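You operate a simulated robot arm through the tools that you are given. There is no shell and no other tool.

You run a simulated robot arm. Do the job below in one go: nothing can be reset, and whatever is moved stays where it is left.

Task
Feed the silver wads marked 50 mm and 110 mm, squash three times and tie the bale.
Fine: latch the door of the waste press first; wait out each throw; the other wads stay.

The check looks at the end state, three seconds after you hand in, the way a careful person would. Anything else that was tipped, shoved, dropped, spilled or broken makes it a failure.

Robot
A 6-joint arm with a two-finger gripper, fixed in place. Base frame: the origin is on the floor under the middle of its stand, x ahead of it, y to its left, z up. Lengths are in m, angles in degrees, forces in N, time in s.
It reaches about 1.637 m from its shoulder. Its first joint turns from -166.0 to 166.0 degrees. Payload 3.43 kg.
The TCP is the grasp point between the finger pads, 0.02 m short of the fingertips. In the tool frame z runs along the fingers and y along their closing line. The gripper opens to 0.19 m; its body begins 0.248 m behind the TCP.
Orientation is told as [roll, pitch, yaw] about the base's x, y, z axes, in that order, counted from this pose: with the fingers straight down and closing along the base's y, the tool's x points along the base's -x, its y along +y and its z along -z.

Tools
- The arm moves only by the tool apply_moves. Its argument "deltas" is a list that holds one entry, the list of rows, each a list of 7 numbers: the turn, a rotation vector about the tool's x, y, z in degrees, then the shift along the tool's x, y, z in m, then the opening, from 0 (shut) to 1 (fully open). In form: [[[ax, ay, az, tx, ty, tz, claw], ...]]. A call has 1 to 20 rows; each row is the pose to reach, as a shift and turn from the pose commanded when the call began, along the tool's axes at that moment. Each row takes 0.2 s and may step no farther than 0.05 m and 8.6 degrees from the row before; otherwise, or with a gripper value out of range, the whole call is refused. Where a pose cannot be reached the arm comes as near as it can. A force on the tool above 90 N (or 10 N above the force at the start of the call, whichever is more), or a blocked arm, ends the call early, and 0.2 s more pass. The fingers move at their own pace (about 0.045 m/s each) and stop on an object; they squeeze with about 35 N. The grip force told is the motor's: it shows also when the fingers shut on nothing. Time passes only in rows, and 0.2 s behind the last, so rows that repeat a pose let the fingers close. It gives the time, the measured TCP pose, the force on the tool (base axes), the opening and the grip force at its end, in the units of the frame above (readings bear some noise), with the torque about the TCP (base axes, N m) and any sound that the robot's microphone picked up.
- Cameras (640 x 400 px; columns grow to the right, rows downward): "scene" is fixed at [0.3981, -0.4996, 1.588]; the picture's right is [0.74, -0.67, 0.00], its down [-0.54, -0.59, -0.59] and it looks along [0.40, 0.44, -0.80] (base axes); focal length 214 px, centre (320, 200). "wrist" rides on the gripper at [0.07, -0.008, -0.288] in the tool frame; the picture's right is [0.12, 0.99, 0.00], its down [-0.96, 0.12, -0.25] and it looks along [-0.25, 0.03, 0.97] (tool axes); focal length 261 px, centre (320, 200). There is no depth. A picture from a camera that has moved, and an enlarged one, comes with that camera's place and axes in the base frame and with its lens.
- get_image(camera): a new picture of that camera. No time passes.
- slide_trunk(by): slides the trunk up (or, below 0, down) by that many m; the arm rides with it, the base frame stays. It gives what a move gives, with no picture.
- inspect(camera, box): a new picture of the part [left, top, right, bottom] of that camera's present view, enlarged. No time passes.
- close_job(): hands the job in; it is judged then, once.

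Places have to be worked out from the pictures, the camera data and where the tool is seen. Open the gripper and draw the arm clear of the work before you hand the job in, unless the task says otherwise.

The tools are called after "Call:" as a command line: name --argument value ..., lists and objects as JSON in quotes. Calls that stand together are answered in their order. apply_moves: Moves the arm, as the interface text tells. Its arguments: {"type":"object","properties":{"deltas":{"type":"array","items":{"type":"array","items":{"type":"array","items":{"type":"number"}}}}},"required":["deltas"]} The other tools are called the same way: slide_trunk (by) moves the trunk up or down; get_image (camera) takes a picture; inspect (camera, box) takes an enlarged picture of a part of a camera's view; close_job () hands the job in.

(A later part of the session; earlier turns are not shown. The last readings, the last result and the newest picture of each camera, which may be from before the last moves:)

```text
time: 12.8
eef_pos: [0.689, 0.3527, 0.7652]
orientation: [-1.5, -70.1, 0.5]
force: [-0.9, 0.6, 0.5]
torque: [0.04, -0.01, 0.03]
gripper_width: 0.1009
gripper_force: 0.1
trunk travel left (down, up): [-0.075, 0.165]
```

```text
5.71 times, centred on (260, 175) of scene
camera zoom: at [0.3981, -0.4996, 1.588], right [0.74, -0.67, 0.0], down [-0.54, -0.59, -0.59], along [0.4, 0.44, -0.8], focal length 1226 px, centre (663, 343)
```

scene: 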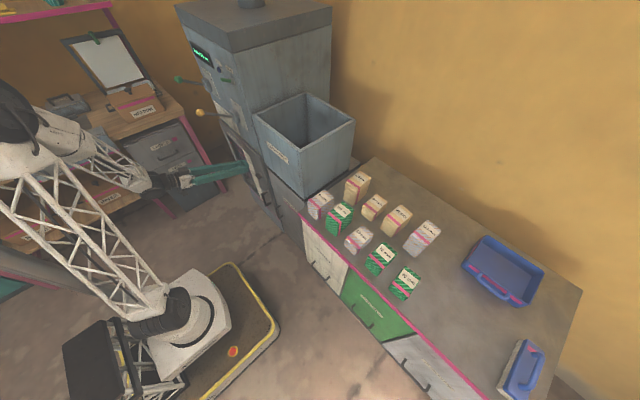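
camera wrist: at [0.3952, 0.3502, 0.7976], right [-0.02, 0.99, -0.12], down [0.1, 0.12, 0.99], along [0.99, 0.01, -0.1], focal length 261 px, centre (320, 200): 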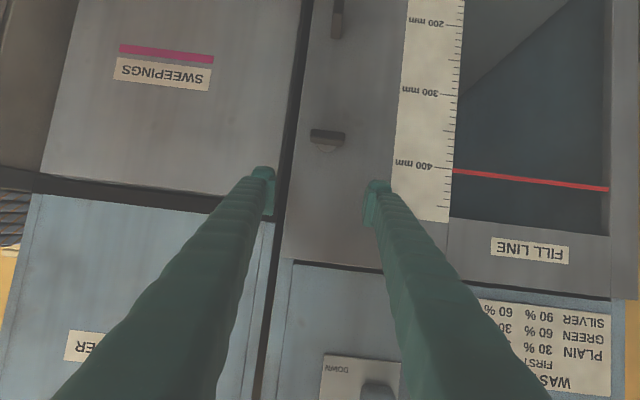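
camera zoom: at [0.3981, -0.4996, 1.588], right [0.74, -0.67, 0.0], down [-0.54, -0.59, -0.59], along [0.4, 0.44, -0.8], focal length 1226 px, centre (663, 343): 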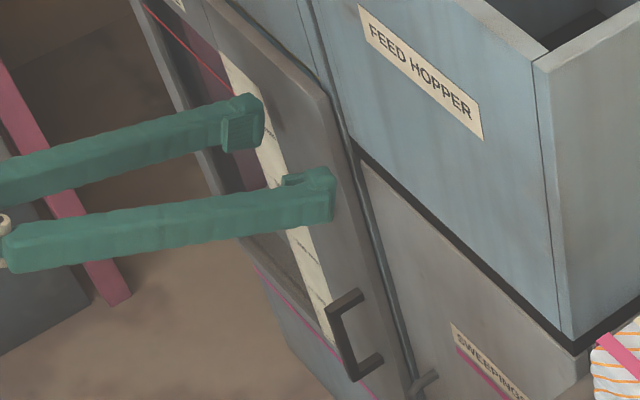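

The bar centre shows at (0.688, 0.353, 0.691), and the fingers straddle that y. I lower the open fingers around it.

Call:
apply_moves --deltas '[[[0, 0, 0, 0.0236, 0.0002, 0.0085, 0.53], [0, 0, 0, 0.0471, 0.0004, 0.017, 0.53], [0, 0, 0, 0.0707, 0.0007, 0.0256, 0.53], [0, 0, 0, 0.0707, 0.0007, 0.0256, 0.53]]]'

Call:
get_image --camera "wrist"

Call:
inspect --camera "scene" --box '[220, 140, 300, 210]'

```text
time: 13.8
eef_pos: [0.7011, 0.3724, 0.6997]
orientation: [-1.8, -69.9, 0.6]
force: [-6.3, 0.9, 0.5]
torque: [0.08, -0.06, 0.41]
gripper_width: 0.1015
gripper_force: 0.5
out of reach, approached as far as the arm can: row 1, 2, 3, 4
trunk travel left (down, up): [-0.075, 0.165]
```

```text
taken
camera wrist: at [0.4072, 0.3705, 0.7321], right [-0.02, 0.99, -0.12], down [0.1, 0.12, 0.99], along [0.99, 0.01, -0.1], focal length 261 px, centre (320, 200)
```

wrist: 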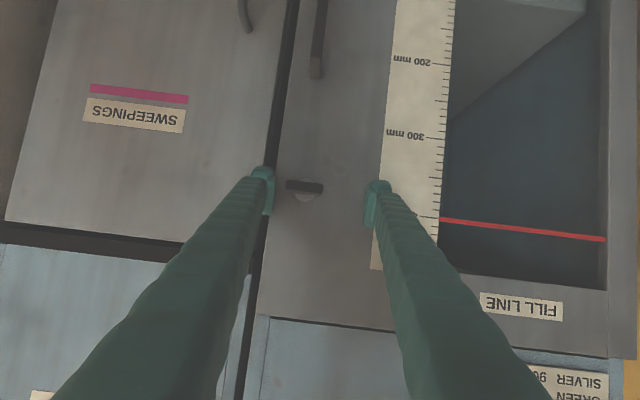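

```text
5.71 times, centred on (260, 175) of scene
camera zoom: at [0.3981, -0.4996, 1.588], right [0.74, -0.67, 0.0], down [-0.54, -0.59, -0.59], along [0.4, 0.44, -0.8], focal length 1226 px, centre (663, 343)
```

zoom: 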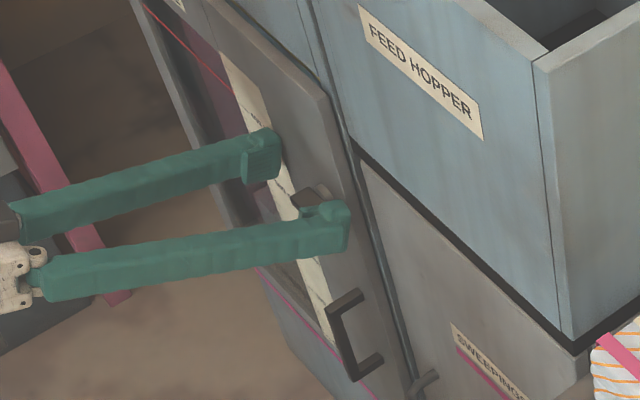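

The fold limit pushed the tool off by 1–2 cm and it lightly touches the door (6 N). I go back up, then use the trunk instead of the arm for the descent.

Call:
apply_moves --deltas '[[[0, 0, 0, -0.0236, -0.0002, -0.0085, 0.53], [0, 0, 0, -0.0471, -0.0004, -0.017, 0.53], [0, 0, 0, -0.0707, -0.0007, -0.0256, 0.53]]]'

```text
time: 14.6
eef_pos: [0.7025, 0.3718, 0.7745]
orientation: [-1.8, -70.0, 0.9]
force: [-38.7, -2.8, -14.4]
torque: [-0.74, -0.01, 2.25]
gripper_width: 0.1012
gripper_force: 0.2
trunk travel left (down, up): [-0.075, 0.165]
```

The tips are pressing on the door at TCP x 0.7025, so I back off in x and re-centre on the bar in y.

Call:
apply_moves --deltas '[[[0, 0, 0, 0.006, 0, -0.0123, 0.53], [0, 0, 0, 0.0131, -0.0194, -0.0123, 0.53], [0, 0, 0, 0.0131, -0.0194, -0.0123, 0.53]]]'

Call:
get_image --camera "wrist"

```text
time: 15.4
eef_pos: [0.6859, 0.3526, 0.769]
orientation: [-1.6, -70.1, 0.4]
force: [-0.2, -0.4, 0.2]
torque: [0.02, 0.0, -0.04]
gripper_width: 0.1005
gripper_force: 0.0
trunk travel left (down, up): [-0.075, 0.165]
```

```text
taken
camera wrist: at [0.392, 0.3495, 0.8004], right [-0.02, 0.99, -0.12], down [0.1, 0.12, 0.99], along [1.0, 0.01, -0.1], focal length 261 px, centre (320, 200)
```

wrist: 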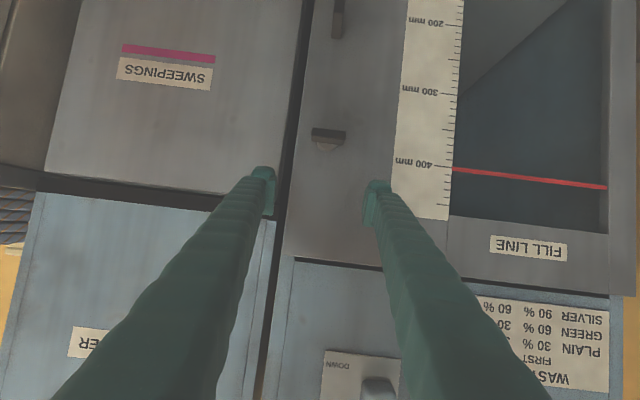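

Free and aligned again with no contact force. I slide the trunk down its last 0.075 m so the fingers drop around the bar.

Call:
slide_trunk --by -0.075

Call:
get_image --camera "wrist"

Call:
inspect --camera "scene" --box '[220, 140, 300, 210]'

```text
time: 16.6
eef_pos: [0.6861, 0.3522, 0.6939]
orientation: [-1.6, -70.1, 0.5]
force: [0.4, -0.4, -0.6]
torque: [0.01, -0.04, 0.01]
gripper_width: 0.1006
gripper_force: 0.0
trunk travel left (down, up): [0.0, 0.24]
```

```text
taken
camera wrist: at [0.3917, 0.3497, 0.7253], right [-0.02, 0.99, -0.12], down [0.1, 0.12, 0.99], along [1.0, 0.01, -0.1], focal length 261 px, centre (320, 200)
```

wrist: 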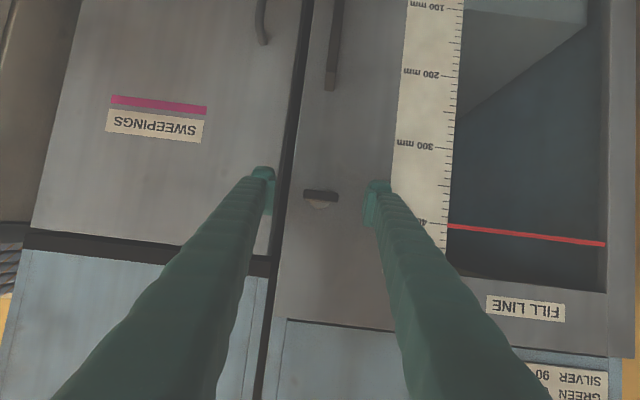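

```text
5.71 times, centred on (260, 175) of scene
camera zoom: at [0.3981, -0.4996, 1.588], right [0.74, -0.67, 0.0], down [-0.54, -0.59, -0.59], along [0.4, 0.44, -0.8], focal length 1226 px, centre (663, 343)
```

zoom: 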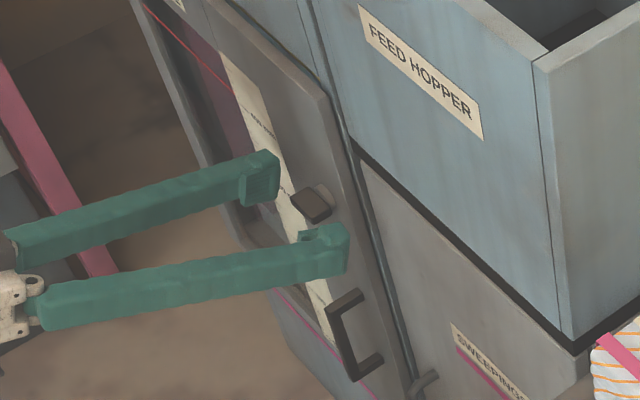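

The bar sits exactly between the pads. I move in 8 mm and close on its two ends.

Call:
apply_moves --deltas '[[[0, 0, 0, 0.0011, 0.001, 0.0089, 0.53], [0, 0, 0, 0.0011, 0.001, 0.0089, 0.2], [0, 0, 0, 0.0011, 0.001, 0.0089, 0.2], [0, 0, 0, 0.0011, 0.001, 0.0089, 0.2], [0, 0, 0, 0.0011, 0.001, 0.0089, 0.2], [0, 0, 0, 0.0011, 0.001, 0.0089, 0.1], [0, 0, 0, 0.0011, 0.001, 0.0089, 0.1]]]'

Call:
inspect --camera "wrist" --box '[240, 140, 400, 260]'

```text
time: 18.1
eef_pos: [0.6933, 0.3547, 0.689]
orientation: [-1.7, -70.1, 0.5]
force: [0.3, 13.6, -1.7]
torque: [0.0, 0.04, 0.37]
gripper_width: 0.041
gripper_force: 45.5
trunk travel left (down, up): [0.0, 0.24]
```

```text
3.33 times, centred on (320, 200) of wrist
camera zoom: at [0.3993, 0.3502, 0.7209], right [-0.02, 0.99, -0.12], down [0.1, 0.12, 0.99], along [0.99, 0.01, -0.1], focal length 869 px, centre (320, 200)
```

zoom: 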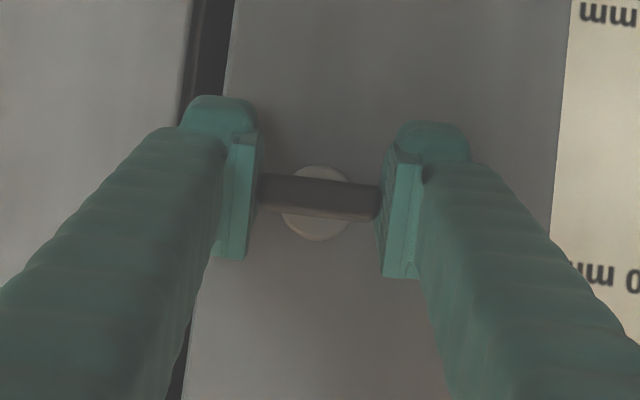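

The bar is held (width 0.041 m). I try a small turn about the door normal (+x), right-handed, and watch the torque.

Call:
apply_moves --deltas '[[[-1.36, 0.1, 3.76, 0, 0.0015, 0, 0.1], [-2.72, 0.2, 7.52, 0, 0.0015, 0, 0.1], [-2.72, 0.2, 7.52, 0, 0.0015, 0, 0.1]]]'

Call:
inspect --camera "wrist" --box '[240, 140, 400, 260]'

```text
time: 18.9
eef_pos: [0.6984, 0.3531, 0.6903]
orientation: [20.2, -68.3, -20.6]
force: [-35.7, -65.7, -27.5]
torque: [-0.03, 0.57, -1.09]
gripper_width: 0.0412
gripper_force: 44.6
out of reach, approached as far as the arm can: row 2, 3
trunk travel left (down, up): [0.0, 0.24]
```

```text
3.33 times, centred on (320, 200) of wrist
camera zoom: at [0.4046, 0.3501, 0.7244], right [-0.01, 1.0, 0.02], down [0.1, -0.01, 0.99], along [0.99, 0.01, -0.1], focal length 869 px, centre (320, 200)
```

zoom: 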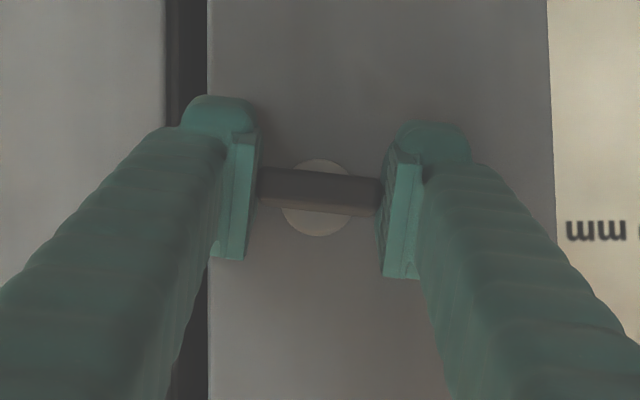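

The bar follows freely in this direction (no torque about x), but the arm ran out of reach and strains sideways. I go back to level, which should relieve that.

Call:
apply_moves --deltas '[[[1.36, -0.1, -3.76, 0.0029, 0.0022, -0.0044, 0.1], [2.72, -0.2, -7.52, 0.0029, 0.0022, -0.0044, 0.1], [2.72, -0.2, -7.52, 0.0029, 0.0022, -0.0044, 0.1]]]'

```text
time: 19.8
eef_pos: [0.6935, 0.3613, 0.6912]
orientation: [-1.7, -69.9, 0.5]
force: [-2.0, -60.4, -30.6]
torque: [0.8, 0.19, -0.49]
gripper_width: 0.0541
gripper_force: 30.5
trunk travel left (down, up): [0.0, 0.24]
```

The grip width changed to 0.054 m with a side force, so something shifted. I look.

Call:
inspect --camera "wrist" --box '[240, 140, 400, 260]'

Call:
inspect --camera "scene" --box '[220, 140, 300, 210]'

```text
3.33 times, centred on (320, 200) of wrist
camera zoom: at [0.3985, 0.3589, 0.724], right [-0.02, 0.99, -0.12], down [0.1, 0.12, 0.99], along [0.99, 0.01, -0.1], focal length 869 px, centre (320, 200)
```

zoom: 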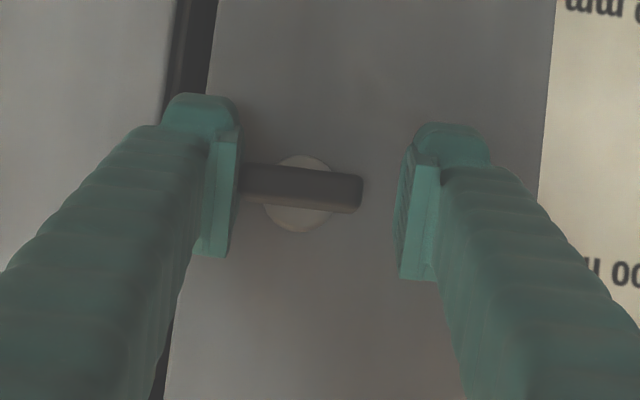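

```text
5.71 times, centred on (260, 175) of scene
camera zoom: at [0.3981, -0.4996, 1.588], right [0.74, -0.67, 0.0], down [-0.54, -0.59, -0.59], along [0.4, 0.44, -0.8], focal length 1226 px, centre (663, 343)
```

zoom: 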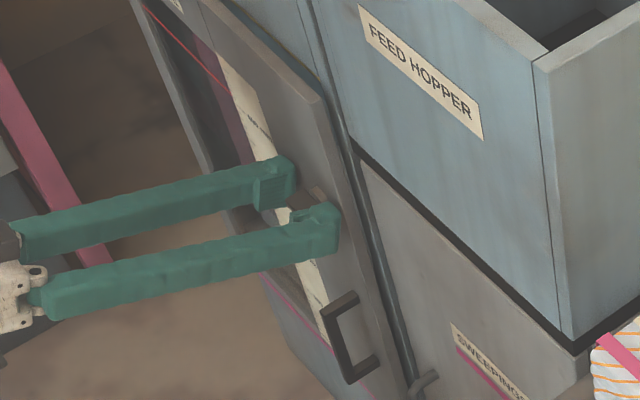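

The bar is back to level and only the −y pad presses on it. I open slightly and re-centre, then test the other direction.

Call:
apply_moves --deltas '[[[0, 0, 0, 0, -0.003, 0, 0.42], [0, 0, 0, 0, -0.007, 0, 0.42], [0, 0, 0, 0, -0.007, 0, 0.42]]]'

Call:
inspect --camera "wrist" --box '[240, 140, 400, 260]'

```text
time: 20.6
eef_pos: [0.6937, 0.3551, 0.6931]
orientation: [-1.5, -70.1, 0.4]
force: [0.7, 0.2, -1.1]
torque: [-0.02, 0.0, 0.0]
gripper_width: 0.0798
gripper_force: 0.1
trunk travel left (down, up): [0.0, 0.24]
```

```text
3.33 times, centred on (320, 200) of wrist
camera zoom: at [0.3995, 0.3534, 0.725], right [-0.02, 0.99, -0.12], down [0.1, 0.12, 0.99], along [1.0, 0.01, -0.1], focal length 869 px, centre (320, 200)
```

zoom: 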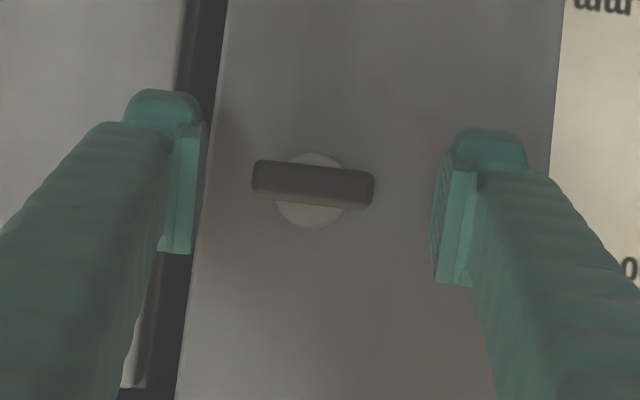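

The bar is level and centred at y 0.3537. I re-grip it and try the left-handed turn.

Call:
apply_moves --deltas '[[[0, 0, 0, 0.0019, -0.0014, 0.0007, 0.42], [0, 0, 0, 0.0019, -0.0014, 0.0007, 0.1], [0, 0, 0, 0.0019, -0.0014, 0.0007, 0.1], [0, 0, 0, 0.0019, -0.0014, 0.0007, 0.1], [0, 0, 0, 0.0019, -0.0014, 0.0007, 0.1], [1.36, -0.1, -3.76, 0.0019, -0.0014, 0.0007, 0.1], [2.72, -0.2, -7.52, 0.0019, -0.0014, 0.0007, 0.1]]]'

Call:
inspect --camera "wrist" --box '[240, 140, 400, 260]'

```text
time: 22.1
eef_pos: [0.6931, 0.3535, 0.6897]
orientation: [-24.0, -68.6, 21.5]
force: [-6.9, -15.2, -4.2]
torque: [1.06, 0.24, -0.19]
gripper_width: 0.0419
gripper_force: 44.8
trunk travel left (down, up): [0.0, 0.24]
```

```text
3.33 times, centred on (320, 200) of wrist
camera zoom: at [0.3994, 0.3557, 0.7225], right [-0.02, 0.97, -0.26], down [0.1, 0.26, 0.96], along [1.0, 0.0, -0.1], focal length 869 px, centre (320, 200)
```

zoom: 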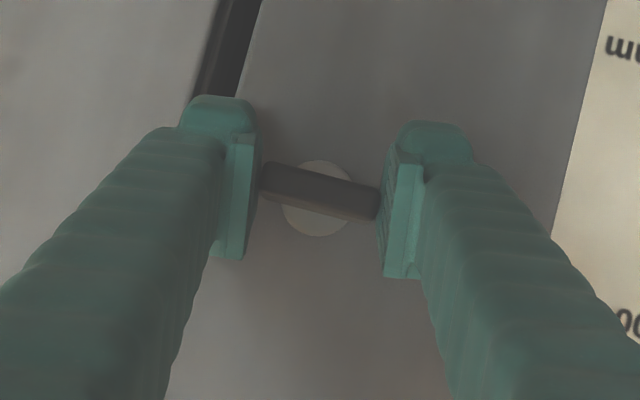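

The bar stayed level while the tool felt about 1 N·m, so this direction is against its stop. Latching means turning right-handed about +x (the −y end goes down), so I release and prepare to push that end down with the −y finger.

Call:
apply_moves --deltas '[[[-1.36, 0.1, 3.76, 0, 0, 0, 0.3], [-2.72, 0.2, 7.52, 0, 0, 0, 0.42], [-2.72, 0.2, 7.52, 0, 0, 0, 0.42], [-2.72, 0.2, 7.52, 0, 0, 0, 0.42]]]'

```text
time: 23.1
eef_pos: [0.6939, 0.3546, 0.691]
orientation: [-1.5, -70.2, 0.5]
force: [0.0, 0.7, -0.7]
torque: [0.0, 0.03, 0.01]
gripper_width: 0.0797
gripper_force: 0.1
trunk travel left (down, up): [0.0, 0.24]
```

Released with no load. I raise the tool clear of the bar, shift to +y and open fully so the −y finger stands over the bar's −y end.

Call:
apply_moves --deltas '[[[0, 0, 0, -0.0305, 0, -0.011, 0.42], [0, 0, 0, -0.0611, 0, -0.0221, 0.42], [0, 0, 0, -0.0611, 0.0425, -0.0221, 1], [0, 0, 0, -0.0611, 0.085, -0.0221, 1], [0, 0, 0, -0.0611, 0.085, -0.0221, 1], [0, 0, 0, -0.0611, 0.085, -0.0221, 1], [0, 0, 0, -0.0611, 0.085, -0.0221, 1], [0, 0, 0, -0.0611, 0.085, -0.0221, 1], [0, 0, 0, -0.0611, 0.085, -0.0221, 1]]]'

Call:
get_image --camera "wrist"

Call:
inspect --camera "wrist" --box '[180, 100, 300, 240]'

```text
time: 25.1
eef_pos: [0.6934, 0.438, 0.7562]
orientation: [-1.6, -70.0, 0.5]
force: [-0.3, 1.3, 0.0]
torque: [0.03, -0.01, -0.01]
gripper_width: 0.1898
gripper_force: 0.1
trunk travel left (down, up): [0.0, 0.24]
```

```text
taken
camera wrist: at [0.4, 0.435, 0.7875], right [-0.02, 0.99, -0.12], down [0.1, 0.12, 0.99], along [1.0, 0.01, -0.1], focal length 261 px, centre (320, 200)
```

wrist: 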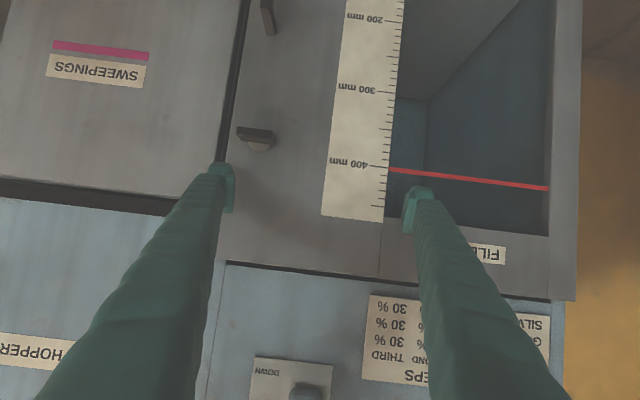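

```text
2.86 times, centred on (240, 170) of wrist
camera zoom: at [0.4, 0.435, 0.7875], right [-0.02, 0.99, -0.12], down [0.1, 0.12, 0.99], along [1.0, 0.01, -0.1], focal length 745 px, centre (549, 286)
```

zoom: 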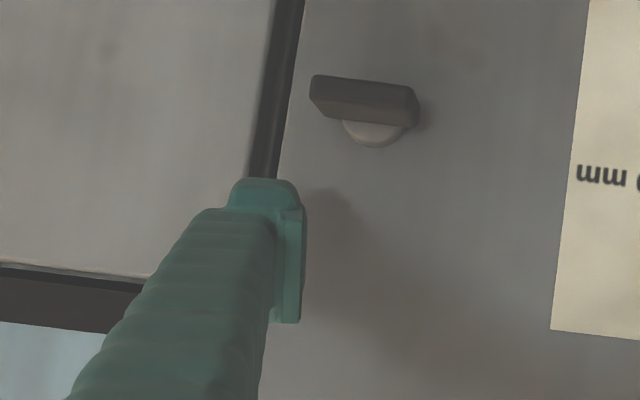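

The finger's inner edge needs to be about 6 mm further in +y to catch the bar's end well. I shift, then lower in small steps and check the force.

Call:
apply_moves --deltas '[[[0, 0, 0, 0.0117, 0.0061, 0.0061, 1], [0, 0, 0, 0.0234, 0.0061, 0.0122, 1], [0, 0, 0, 0.0318, 0.0061, 0.0152, 1], [0, 0, 0, 0.0403, 0.0061, 0.0182, 1], [0, 0, 0, 0.0403, 0.0061, 0.0182, 1]]]'

Call:
inspect --camera "wrist" --box '[180, 120, 300, 240]'

```text
time: 26.4
eef_pos: [0.6974, 0.446, 0.7115]
orientation: [-1.7, -70.1, 0.6]
force: [0.2, -1.0, 2.1]
torque: [-0.19, 0.01, 0.01]
gripper_width: 0.1899
gripper_force: 0.1
trunk travel left (down, up): [0.0, 0.24]
```

```text
3.33 times, centred on (240, 180) of wrist
camera zoom: at [0.4039, 0.4426, 0.7426], right [-0.02, 0.99, -0.12], down [0.1, 0.12, 0.99], along [1.0, 0.01, -0.1], focal length 869 px, centre (587, 267)
```

zoom: 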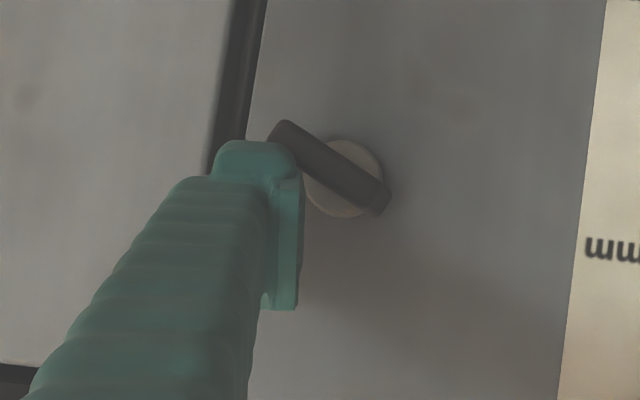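

The bar is turning easily, about 30° so far at 2 N. I keep going down, then push sideways to bring it upright.

Call:
apply_moves --deltas '[[[0, 0, 0, 0.0094, 0, 0.0034, 1], [0, 0, 0, 0.0188, 0, 0.0068, 1], [0, 0, 0, 0.0282, 0, 0.0102, 1], [0, 0, 0, 0.0282, 0, 0.0102, 1]]]'

Call:
inspect --camera "wrist" --box '[180, 120, 300, 240]'

```text
time: 27.4
eef_pos: [0.6976, 0.4412, 0.6827]
orientation: [-1.4, -70.2, 0.3]
force: [3.7, -39.8, 14.2]
torque: [-1.01, 0.07, 0.6]
gripper_width: 0.1903
gripper_force: 0.0
trunk travel left (down, up): [0.0, 0.24]
```

```text
3.33 times, centred on (240, 180) of wrist
camera zoom: at [0.4041, 0.4406, 0.7139], right [-0.02, 0.99, -0.12], down [0.1, 0.12, 0.99], along [1.0, 0.01, -0.1], focal length 869 px, centre (587, 267)
```

zoom: 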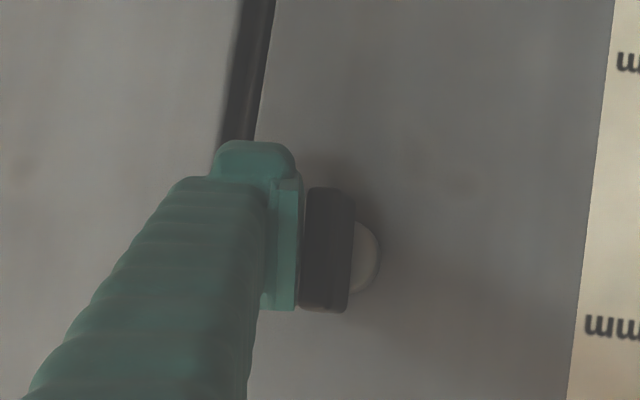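

The bar is nearly upright now with the pad pressed against it (40 N). I back off a few millimetres to see its resting angle.

Call:
apply_moves --deltas '[[[0, 0, 0, 0, -0.006, 0, 1], [0, 0, 0, 0, -0.012, 0, 1], [0, 0, 0, 0, -0.012, 0, 1]]]'

Call:
inspect --camera "wrist" --box '[180, 120, 300, 240]'

Call:
inspect --camera "scene" --box '[220, 140, 300, 210]'

```text
time: 28.1
eef_pos: [0.6982, 0.4328, 0.6804]
orientation: [-1.5, -70.0, 0.4]
force: [0.0, -0.1, -0.5]
torque: [0.0, 0.0, -0.02]
gripper_width: 0.1902
gripper_force: 0.1
trunk travel left (down, up): [0.0, 0.24]
```

```text
3.33 times, centred on (240, 180) of wrist
camera zoom: at [0.4049, 0.4306, 0.7128], right [-0.02, 0.99, -0.12], down [0.1, 0.12, 0.99], along [0.99, 0.01, -0.1], focal length 869 px, centre (587, 267)
```

zoom: 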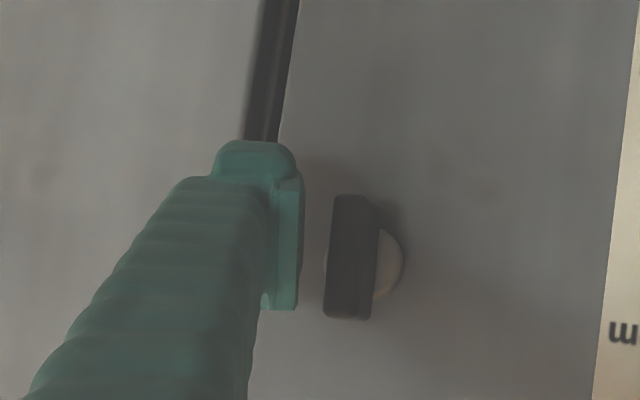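

```text
5.71 times, centred on (260, 175) of scene
camera zoom: at [0.3981, -0.4996, 1.588], right [0.74, -0.67, 0.0], down [-0.54, -0.59, -0.59], along [0.4, 0.44, -0.8], focal length 1226 px, centre (663, 343)
```

zoom: 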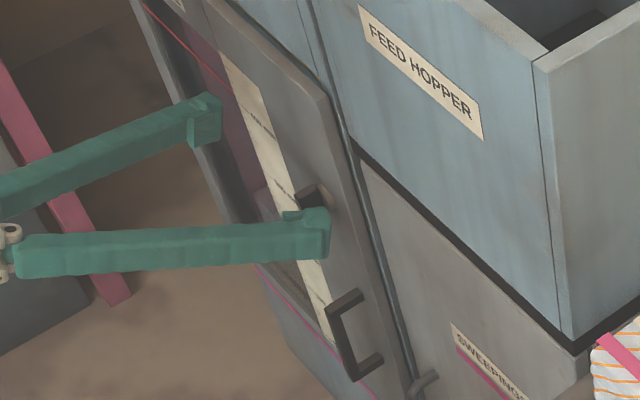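

The bar rests about 5° short of vertical. I lower the finger so it only meets the bar's lower half and push it on to its stop.

Call:
apply_moves --deltas '[[[0, 0, 0, 0.0132, 0, 0.0048, 1], [0, 0, 0, 0.0263, 0, 0.0095, 1], [0, 0, 0, 0.0263, 0.006, 0.0095, 1], [0, 0, 0, 0.0263, 0.01, 0.0095, 1], [0, 0, 0, 0.0263, 0.013, 0.0095, 1]]]'

Call:
inspect --camera "wrist" --box '[180, 120, 300, 240]'

```text
time: 29.4
eef_pos: [0.6972, 0.4403, 0.6532]
orientation: [-1.6, -70.1, -0.1]
force: [-3.1, -51.1, -2.3]
torque: [1.46, 0.0, 0.03]
gripper_width: 0.1902
gripper_force: 0.0
trunk travel left (down, up): [0.0, 0.24]
```

```text
3.33 times, centred on (240, 180) of wrist
camera zoom: at [0.4045, 0.4412, 0.6847], right [-0.02, 0.99, -0.12], down [0.1, 0.12, 0.99], along [0.99, 0.0, -0.1], focal length 869 px, centre (587, 267)
```

zoom: 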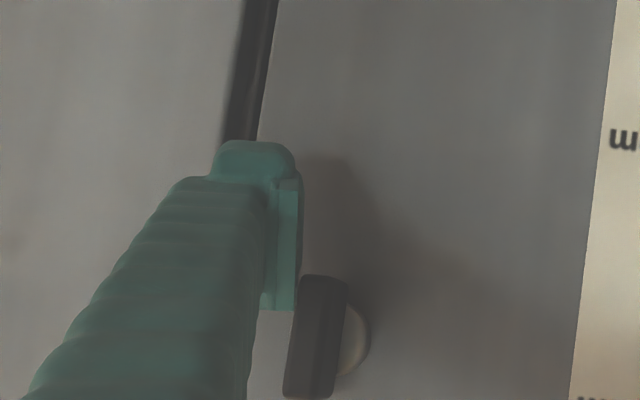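

The bar now leans exactly like a vertical line in this view and the push reached 51 N, so it is on its stop. I back away and check that it stays.

Call:
apply_moves --deltas '[[[0, 0, 0, 0, -0.007, 0, 1], [0, 0, 0, 0, -0.018, 0, 1], [0, 0, 0, 0, -0.018, 0, 1]]]'

Call:
inspect --camera "wrist" --box '[180, 120, 300, 240]'

Call:
get_image --camera "wrist"

```text
time: 30.1
eef_pos: [0.6992, 0.4278, 0.6522]
orientation: [-1.6, -70.0, 0.4]
force: [-0.6, -0.1, 0.3]
torque: [-0.01, -0.02, 0.01]
gripper_width: 0.1899
gripper_force: 0.0
trunk travel left (down, up): [0.0, 0.24]
```

```text
3.33 times, centred on (240, 180) of wrist
camera zoom: at [0.4043, 0.4252, 0.685], right [-0.02, 0.99, -0.12], down [0.1, 0.12, 0.99], along [1.0, 0.01, -0.1], focal length 869 px, centre (587, 267)
```

zoom: 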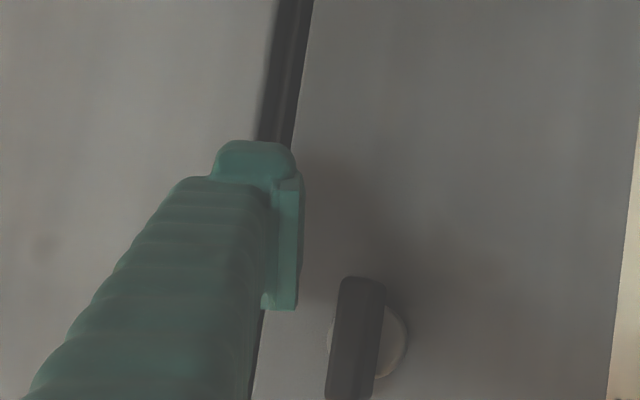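

```text
taken
camera wrist: at [0.4043, 0.4252, 0.685], right [-0.02, 0.99, -0.12], down [0.1, 0.12, 0.99], along [1.0, 0.01, -0.1], focal length 261 px, centre (320, 200)
```

wrist: 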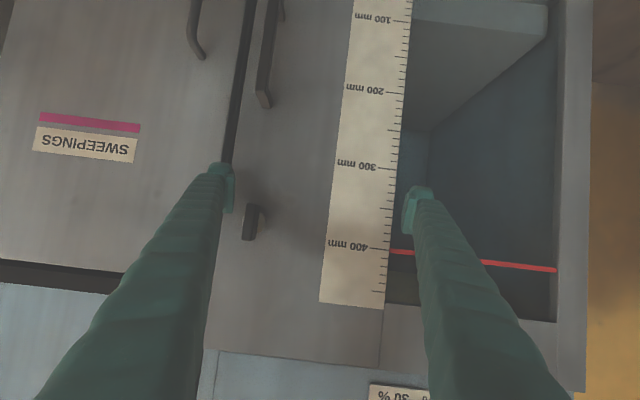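

The latch stays upright with nothing touching it. I raise the trunk back by 0.175 m, which lifts the open fingers straight up, clear of the bar.

Call:
slide_trunk --by 0.175

Call:
get_image --camera "scene"

Call:
inspect --camera "scene" --box '[220, 130, 300, 220]'

```text
time: 32.1
eef_pos: [0.6973, 0.4289, 0.8279]
orientation: [-1.7, -70.1, 0.5]
force: [0.3, 0.2, 0.5]
torque: [-0.05, -0.05, 0.04]
gripper_width: 0.19
gripper_force: 0.1
trunk travel left (down, up): [-0.175, 0.065]
```

```text
taken
```

scene: 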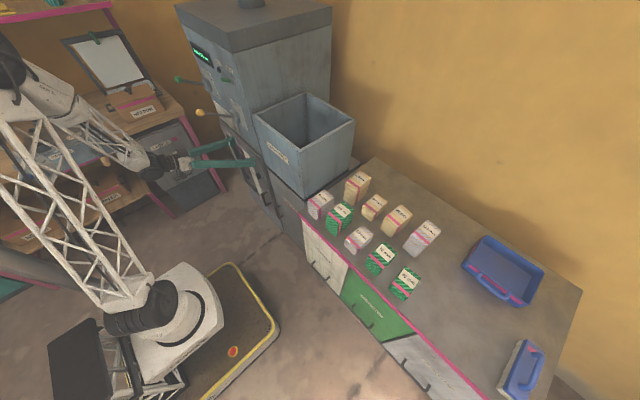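

```text
4.44 times, centred on (260, 175) of scene
camera zoom: at [0.3981, -0.4996, 1.588], right [0.74, -0.67, 0.0], down [-0.54, -0.59, -0.59], along [0.4, 0.44, -0.8], focal length 953 px, centre (587, 311)
```

zoom: 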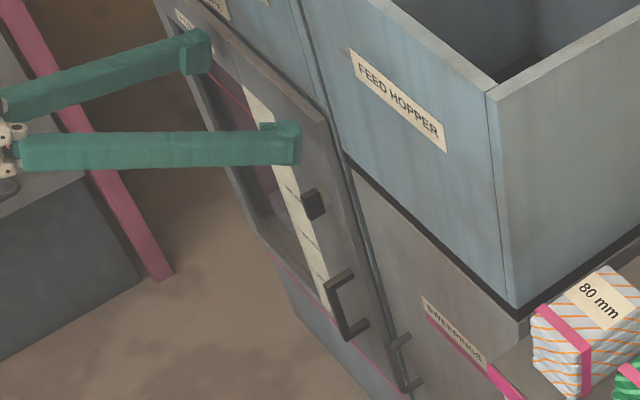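

The scene view confirms the thumb-turn is upright. Now I retreat along a path that stays below and to the right of the SQUASH lever, back to the known free pose.

Call:
apply_moves --deltas '[[[-3.93, 4.9, -2.63, -0.0037, -0.0268, -0.0145, 1], [-7.87, 9.8, -5.27, -0.0074, -0.0536, -0.029, 1], [-11.8, 14.7, -7.9, -0.0111, -0.0805, -0.0435, 1], [-15.73, 19.6, -10.53, -0.0148, -0.1073, -0.058, 1], [-19.67, 24.5, -13.17, -0.0185, -0.1341, -0.0725, 1], [-23.6, 29.4, -15.8, -0.0222, -0.1609, -0.087, 1]]]'

Call:
get_image --camera "scene"

Call:
get_image --camera "wrist"

```text
time: 33.5
eef_pos: [0.6335, 0.2764, 0.8729]
orientation: [-1.5, -42.8, 22.8]
force: [-1.0, 0.4, -0.8]
torque: [0.04, -0.31, -0.05]
gripper_width: 0.1899
gripper_force: 0.0
out of reach, approached as far as the arm can: row 6
trunk travel left (down, up): [-0.175, 0.065]
```

```text
taken
```

scene: 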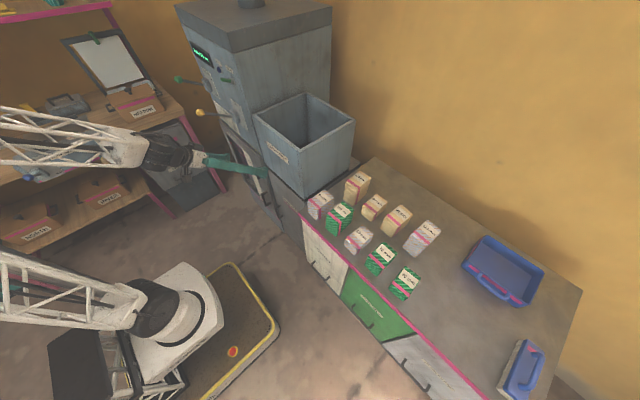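

```text
taken
camera wrist: at [0.4061, 0.1789, 1.0365], right [-0.45, 0.89, -0.1], down [0.45, 0.32, 0.83], along [0.77, 0.33, -0.54], focal length 261 px, centre (320, 200)
```

wrist: 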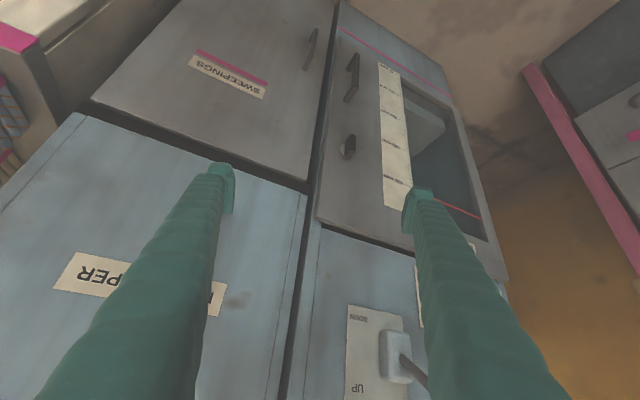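

Retreat done. The hopper rim works out to x 0.745–1.035, y −0.01–0.30, z 1.07, and the table top is at about z 0.775. I go up to a straight-down pose on the way to the wads.

Call:
apply_moves --deltas '[[[0.89, 5.31, 2.65, -0.0153, -0.0179, -0.0411, 1], [1.78, 10.63, 5.3, -0.0306, -0.0357, -0.0822, 1], [2.66, 15.94, 7.95, -0.0459, -0.0536, -0.1233, 1], [3.55, 21.25, 10.6, -0.0612, -0.0714, -0.1645, 1], [4.44, 26.56, 13.25, -0.0764, -0.0893, -0.2056, 1], [5.33, 31.88, 15.9, -0.0917, -0.1071, -0.2467, 1], [6.21, 37.19, 18.55, -0.107, -0.125, -0.2878, 1], [7.1, 42.5, 21.2, -0.1223, -0.1428, -0.3289, 1]]]'

Call:
get_image --camera "wrist"

Call:
get_image --camera "scene"

```text
time: 35.3
eef_pos: [0.5612, 0.1034, 1.1989]
orientation: [-1.0, 0.7, 1.1]
force: [-0.3, 0.4, 0.5]
torque: [0.0, -0.21, 0.0]
gripper_width: 0.1899
gripper_force: 0.0
trunk travel left (down, up): [-0.175, 0.065]
```

```text
taken
camera wrist: at [0.4945, 0.0986, 1.4874], right [-0.14, 0.99, -0.02], down [0.96, 0.14, 0.23], along [0.23, 0.02, -0.97], focal length 261 px, centre (320, 200)
```

wrist: 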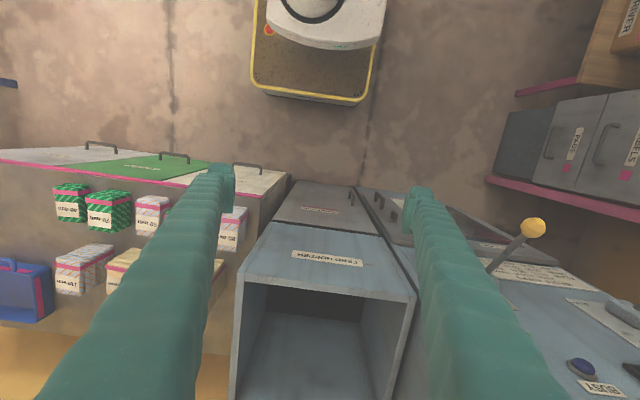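

```text
taken
```

scene: 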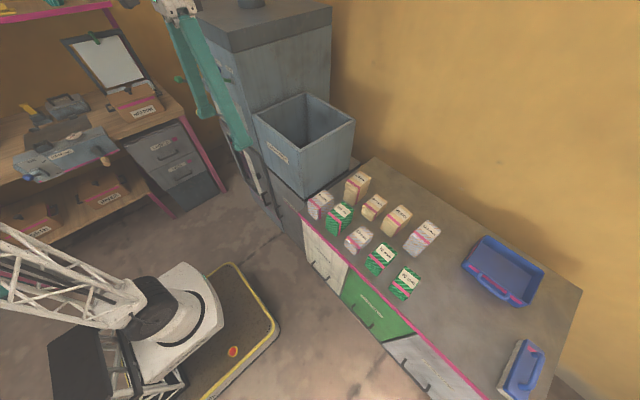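

Straight down and clear. I move over the table to look at the wads from above.

Call:
apply_moves --deltas '[[[-0.1, -0.1, 0.1, -0.018, -0.0444, 0.0056, 1], [-0.2, -0.2, 0.2, -0.0356, -0.0889, 0.0111, 1], [-0.3, -0.2, 0.4, -0.0533, -0.1333, 0.0167, 1], [-0.4, -0.3, 0.5, -0.0711, -0.1778, 0.0222, 1], [-0.6, -0.4, 0.6, -0.0889, -0.2222, 0.0278, 1], [-0.7, -0.5, 0.7, -0.1067, -0.2667, 0.0333, 1], [-0.8, -0.5, 0.9, -0.1244, -0.3111, 0.0389, 1], [-0.9, -0.6, 1.0, -0.1422, -0.3556, 0.0444, 1], [-1.0, -0.7, 1.1, -0.16, -0.4, 0.05, 1]]]'

Call:
get_image --camera "wrist"

Call:
get_image --camera "scene"

```text
time: 37.3
eef_pos: [0.7305, -0.2948, 1.1561]
orientation: [-0.1, 0.0, 0.2]
force: [-0.3, 0.6, 1.1]
torque: [-0.22, -0.15, -0.02]
gripper_width: 0.1901
gripper_force: 0.2
trunk travel left (down, up): [-0.175, 0.065]
```

```text
taken
camera wrist: at [0.6591, -0.3035, 1.4431], right [-0.12, 0.99, 0.0], down [0.96, 0.12, 0.25], along [0.25, 0.03, -0.97], focal length 261 px, centre (320, 200)
```

wrist: 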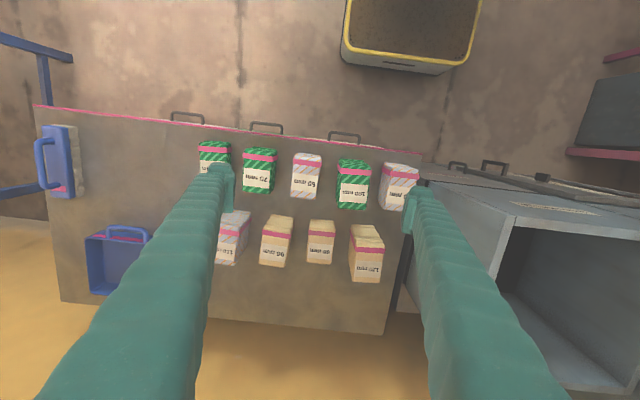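

```text
taken
```

scene: 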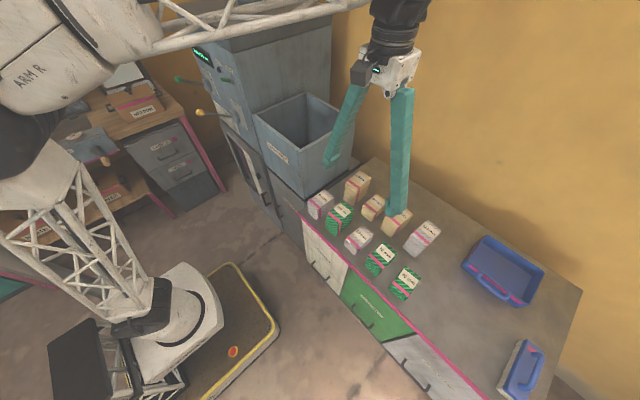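

All nine wads are in view. I enlarge them to measure the 50 mm and 110 mm ones and the gaps around them.

Call:
inspect --camera "wrist" --box '[200, 130, 400, 290]'

Call:
inspect --camera "scene" --box '[300, 170, 450, 310]'

```text
2.50 times, centred on (300, 210) of wrist
camera zoom: at [0.6591, -0.3035, 1.4431], right [-0.12, 0.99, 0.0], down [0.96, 0.12, 0.25], along [0.25, 0.03, -0.97], focal length 652 px, centre (370, 175)
```

zoom: 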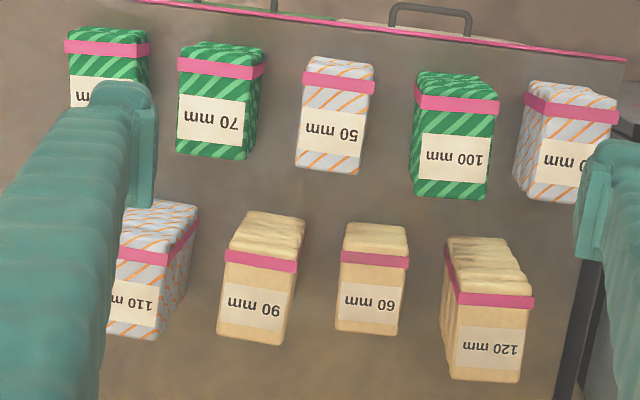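

```text
2.86 times, centred on (375, 240) of scene
camera zoom: at [0.3981, -0.4996, 1.588], right [0.74, -0.67, 0.0], down [-0.54, -0.59, -0.59], along [0.4, 0.44, -0.8], focal length 613 px, centre (163, 86)
```

zoom: 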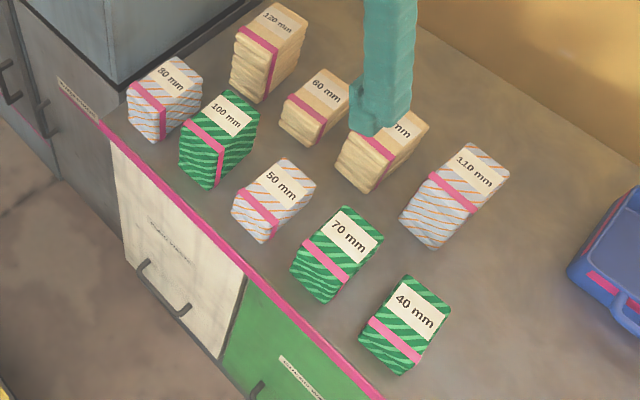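

The wads measure about 0.098 m (x) by 0.065 m (y), and the gaps in x are wider, so I will grip them along x. I turn the gripper 90° over the 50 mm wad at (0.774, −0.3245) and narrow the opening.

Call:
apply_moves --deltas '[[[0, 0, -7.5, -0.0036, -0.0025, 0.0088, 0.9], [0, 0, -15, -0.0073, -0.005, 0.0177, 0.72], [0, 0, -22.5, -0.0109, -0.0074, 0.0265, 0.72], [0, 0, -30, -0.0145, -0.0099, 0.0353, 0.72], [0, 0, -37.5, -0.0181, -0.0124, 0.0442, 0.72], [0, 0, -45, -0.0218, -0.0149, 0.053, 0.72], [0, 0, -52.5, -0.0254, -0.0173, 0.0618, 0.72], [0, 0, -60, -0.029, -0.0198, 0.0707, 0.72], [0, 0, -67.5, -0.0326, -0.0223, 0.0795, 0.72], [0, 0, -75, -0.0363, -0.0248, 0.0883, 0.72], [0, 0, -82.5, -0.0399, -0.0272, 0.0972, 0.72], [0, 0, -90, -0.0435, -0.0297, 0.106, 0.72], [0, 0, -90, -0.0435, -0.0297, 0.106, 0.72]]]'

Call:
get_image --camera "wrist"

Call:
get_image --camera "scene"

```text
time: 40.1
eef_pos: [0.774, -0.3238, 1.0489]
orientation: [0.1, 0.1, 90.3]
force: [0.2, 0.3, 0.3]
torque: [-0.04, -0.01, 0.03]
gripper_width: 0.1367
gripper_force: 0.1
trunk travel left (down, up): [-0.175, 0.065]
```

```text
taken
camera wrist: at [0.7825, -0.3933, 1.3365], right [-0.99, -0.12, 0.0], down [-0.12, 0.96, 0.25], along [-0.03, 0.24, -0.97], focal length 261 px, centre (320, 200)
```

wrist: 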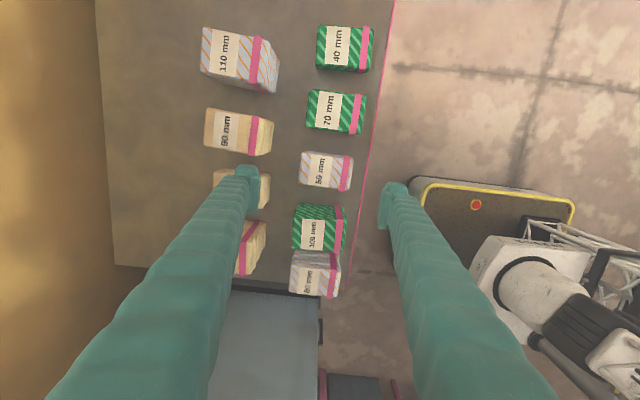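

```text
taken
```

scene: 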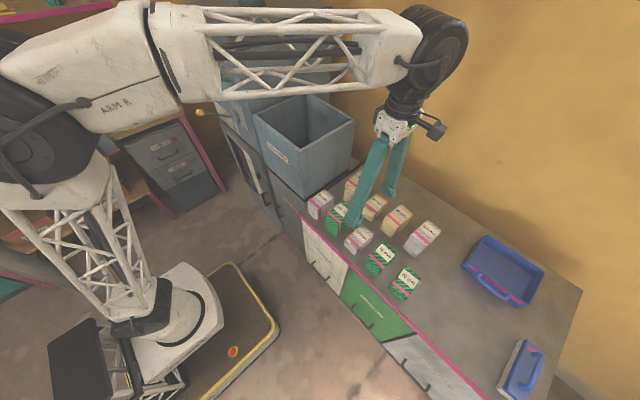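

The turn worked. I enlarge the 50 mm wad from here to fix its centre and yaw.

Call:
inspect --camera "wrist" --box '[260, 80, 400, 270]'

Call:
inspect --camera "wrist" --box '[190, 10, 330, 190]'

```text
2.11 times, centred on (330, 175) of wrist
camera zoom: at [0.7825, -0.3933, 1.3365], right [-0.99, -0.12, 0.0], down [-0.12, 0.96, 0.25], along [-0.03, 0.24, -0.97], focal length 549 px, centre (299, 253)
```

zoom: 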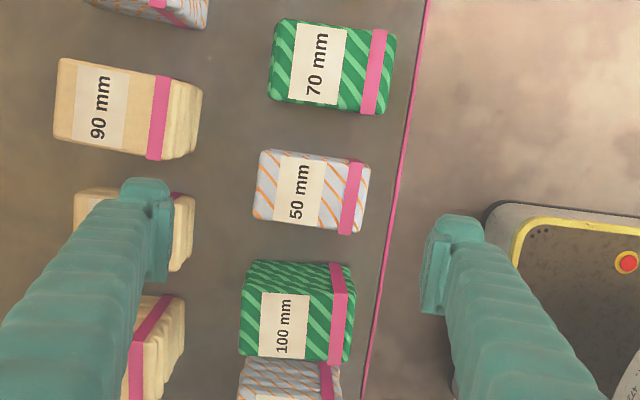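

```text
2.22 times, centred on (260, 100) of wrist
camera zoom: at [0.7825, -0.3933, 1.3365], right [-0.99, -0.12, 0.0], down [-0.12, 0.96, 0.25], along [-0.03, 0.24, -0.97], focal length 579 px, centre (453, 422)
```

zoom: 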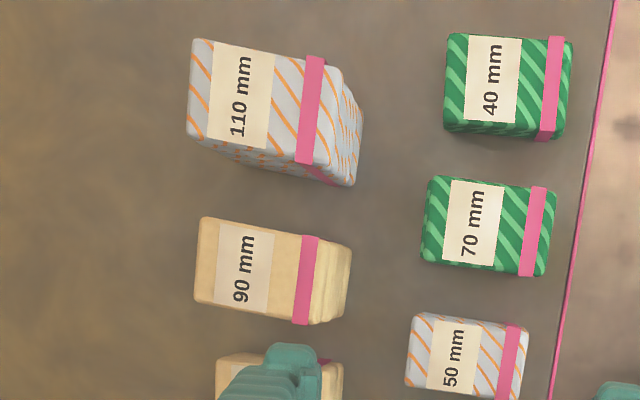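

In this view the point under the TCP is about 12 mm off the wad centre, so I take the 50 mm wad at (0.764, −0.325). I correct and descend to z 0.81 with the fingers either side of it.

Call:
apply_moves --deltas '[[[0, 0, 0, 0.0012, 0.01, 0.03, 0.72], [0, 0, 0, 0.0012, 0.01, 0.07, 0.72], [0, 0, 0, 0.0012, 0.01, 0.11, 0.72], [0, 0, 0, 0.0012, 0.01, 0.15, 0.72], [0, 0, 0, 0.0012, 0.01, 0.18, 0.72], [0, 0, 0, 0.0012, 0.01, 0.18, 0.72]]]'

Call:
get_image --camera "wrist"

Call:
inspect --camera "scene" --box '[290, 150, 450, 310]'

```text
time: 41.5
eef_pos: [0.7647, -0.3233, 0.8676]
orientation: [0.0, 0.0, 90.1]
force: [-0.1, -0.1, -0.5]
torque: [0.02, -0.01, -0.01]
gripper_width: 0.1366
gripper_force: 0.0
trunk travel left (down, up): [-0.175, 0.065]
```

```text
taken
camera wrist: at [0.7727, -0.3924, 1.1559], right [-0.99, -0.12, 0.0], down [-0.12, 0.96, 0.25], along [-0.03, 0.24, -0.97], focal length 261 px, centre (320, 200)
```

wrist: 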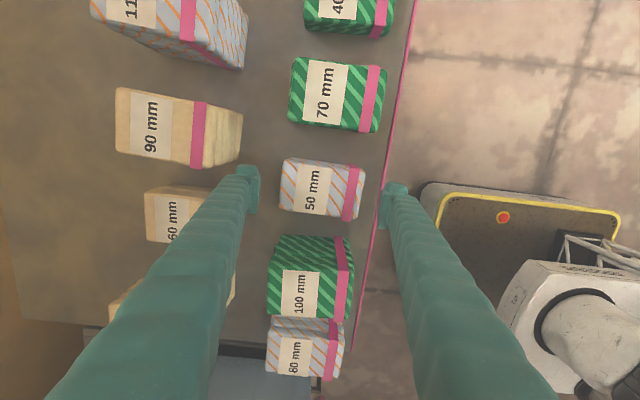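

```text
2.50 times, centred on (370, 230) of scene
camera zoom: at [0.3981, -0.4996, 1.588], right [0.74, -0.67, 0.0], down [-0.54, -0.59, -0.59], along [0.4, 0.44, -0.8], focal length 536 px, centre (195, 125)
```

zoom: 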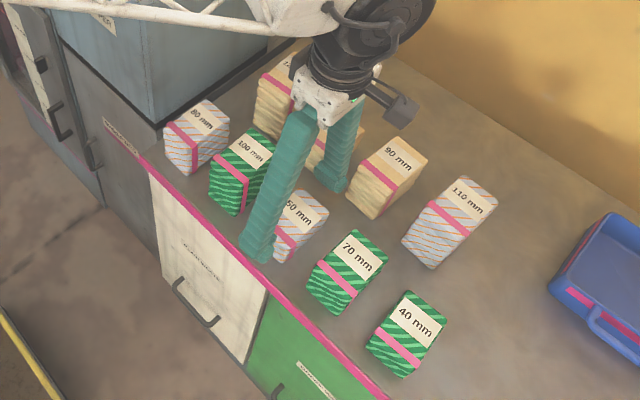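

The wad sits midway between the fingertips, with the taller neighbours about 17 mm clear. I go down the last 58 mm.

Call:
apply_moves --deltas '[[[0, 0, 0, 0.001, 0, 0.02, 0.72], [0, 0, 0, 0.001, 0, 0.04, 0.72], [0, 0, 0, 0.001, 0, 0.058, 0.72], [0, 0, 0, 0.001, 0, 0.058, 0.72]]]'

Call:
get_image --camera "wrist"

Call:
inspect --camera "scene" --box '[300, 180, 400, 270]'

```text
time: 42.5
eef_pos: [0.7639, -0.3251, 0.8141]
orientation: [-0.4, 0.2, 90.2]
force: [13.0, 2.6, 77.3]
torque: [0.21, 5.95, -0.1]
gripper_width: 0.1382
gripper_force: 0.4
trunk travel left (down, up): [-0.175, 0.065]
```

```text
taken
camera wrist: at [0.7711, -0.3938, 1.1025], right [-0.99, -0.12, -0.01], down [-0.12, 0.96, 0.24], along [-0.02, 0.24, -0.97], focal length 261 px, centre (320, 200)
```

wrist: 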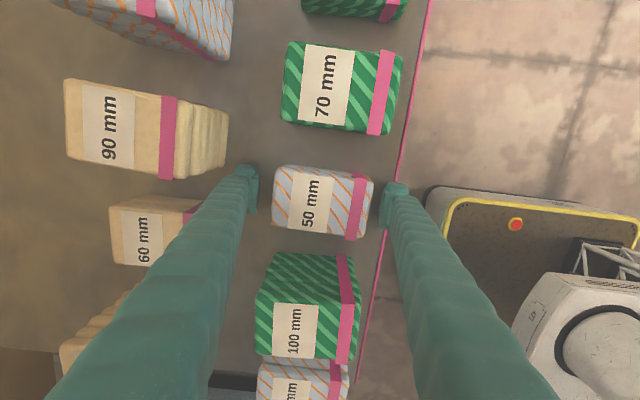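

```text
4.44 times, centred on (350, 225) of scene
camera zoom: at [0.3981, -0.4996, 1.588], right [0.74, -0.67, 0.0], down [-0.54, -0.59, -0.59], along [0.4, 0.44, -0.8], focal length 953 px, centre (187, 89)
```

zoom: 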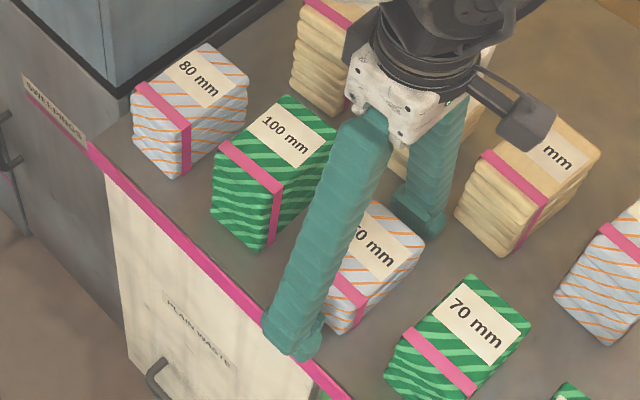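

The −x finger met the raised front lip of the table (77 N, torque shows it is only that finger). I lift about 11 mm to clear it and close on the wad at that height.

Call:
apply_moves --deltas '[[[0, 0, 0, 0, 0, -0.01, 0.72], [0, 0, 0, 0, 0, -0.01, 0.72]]]'

```text
time: 43.1
eef_pos: [0.7627, -0.3265, 0.8166]
orientation: [0.2, 0.1, 90.1]
force: [0.2, -0.3, -0.3]
torque: [0.01, -0.03, 0.0]
gripper_width: 0.1367
gripper_force: 0.0
trunk travel left (down, up): [-0.175, 0.065]
```

Free of contact at z 0.8166. I close on the wad.

Call:
apply_moves --deltas '[[[0, 0, 0, 0, 0, 0, 0.55], [0, 0, 0, 0, 0, 0, 0.4], [0, 0, 0, 0, 0, 0, 0.4], [0, 0, 0, 0, 0, 0, 0.4], [0, 0, 0, 0, 0, 0, 0.4], [0, 0, 0, 0, 0, 0, 0.4]]]'

Call:
get_image --camera "wrist"

```text
time: 44.5
eef_pos: [0.7628, -0.3253, 0.8176]
orientation: [0.0, 0.1, 90.2]
force: [0.4, -0.7, -0.9]
torque: [-0.03, 0.02, 0.0]
gripper_width: 0.1055
gripper_force: 35.1
trunk travel left (down, up): [-0.175, 0.065]
```

```text
taken
camera wrist: at [0.7723, -0.3953, 1.1063], right [-0.99, -0.12, 0.0], down [-0.12, 0.96, 0.25], along [-0.03, 0.24, -0.97], focal length 261 px, centre (320, 200)
```

wrist: 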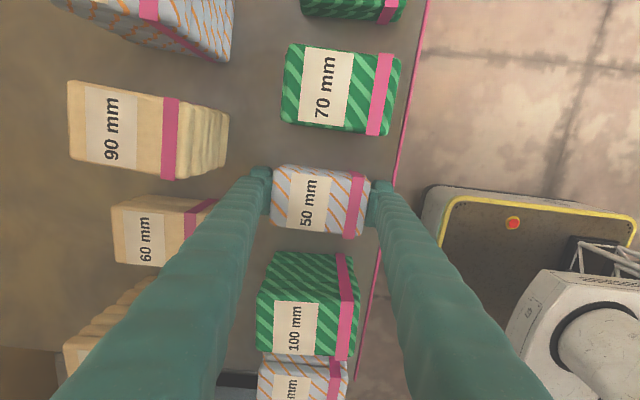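

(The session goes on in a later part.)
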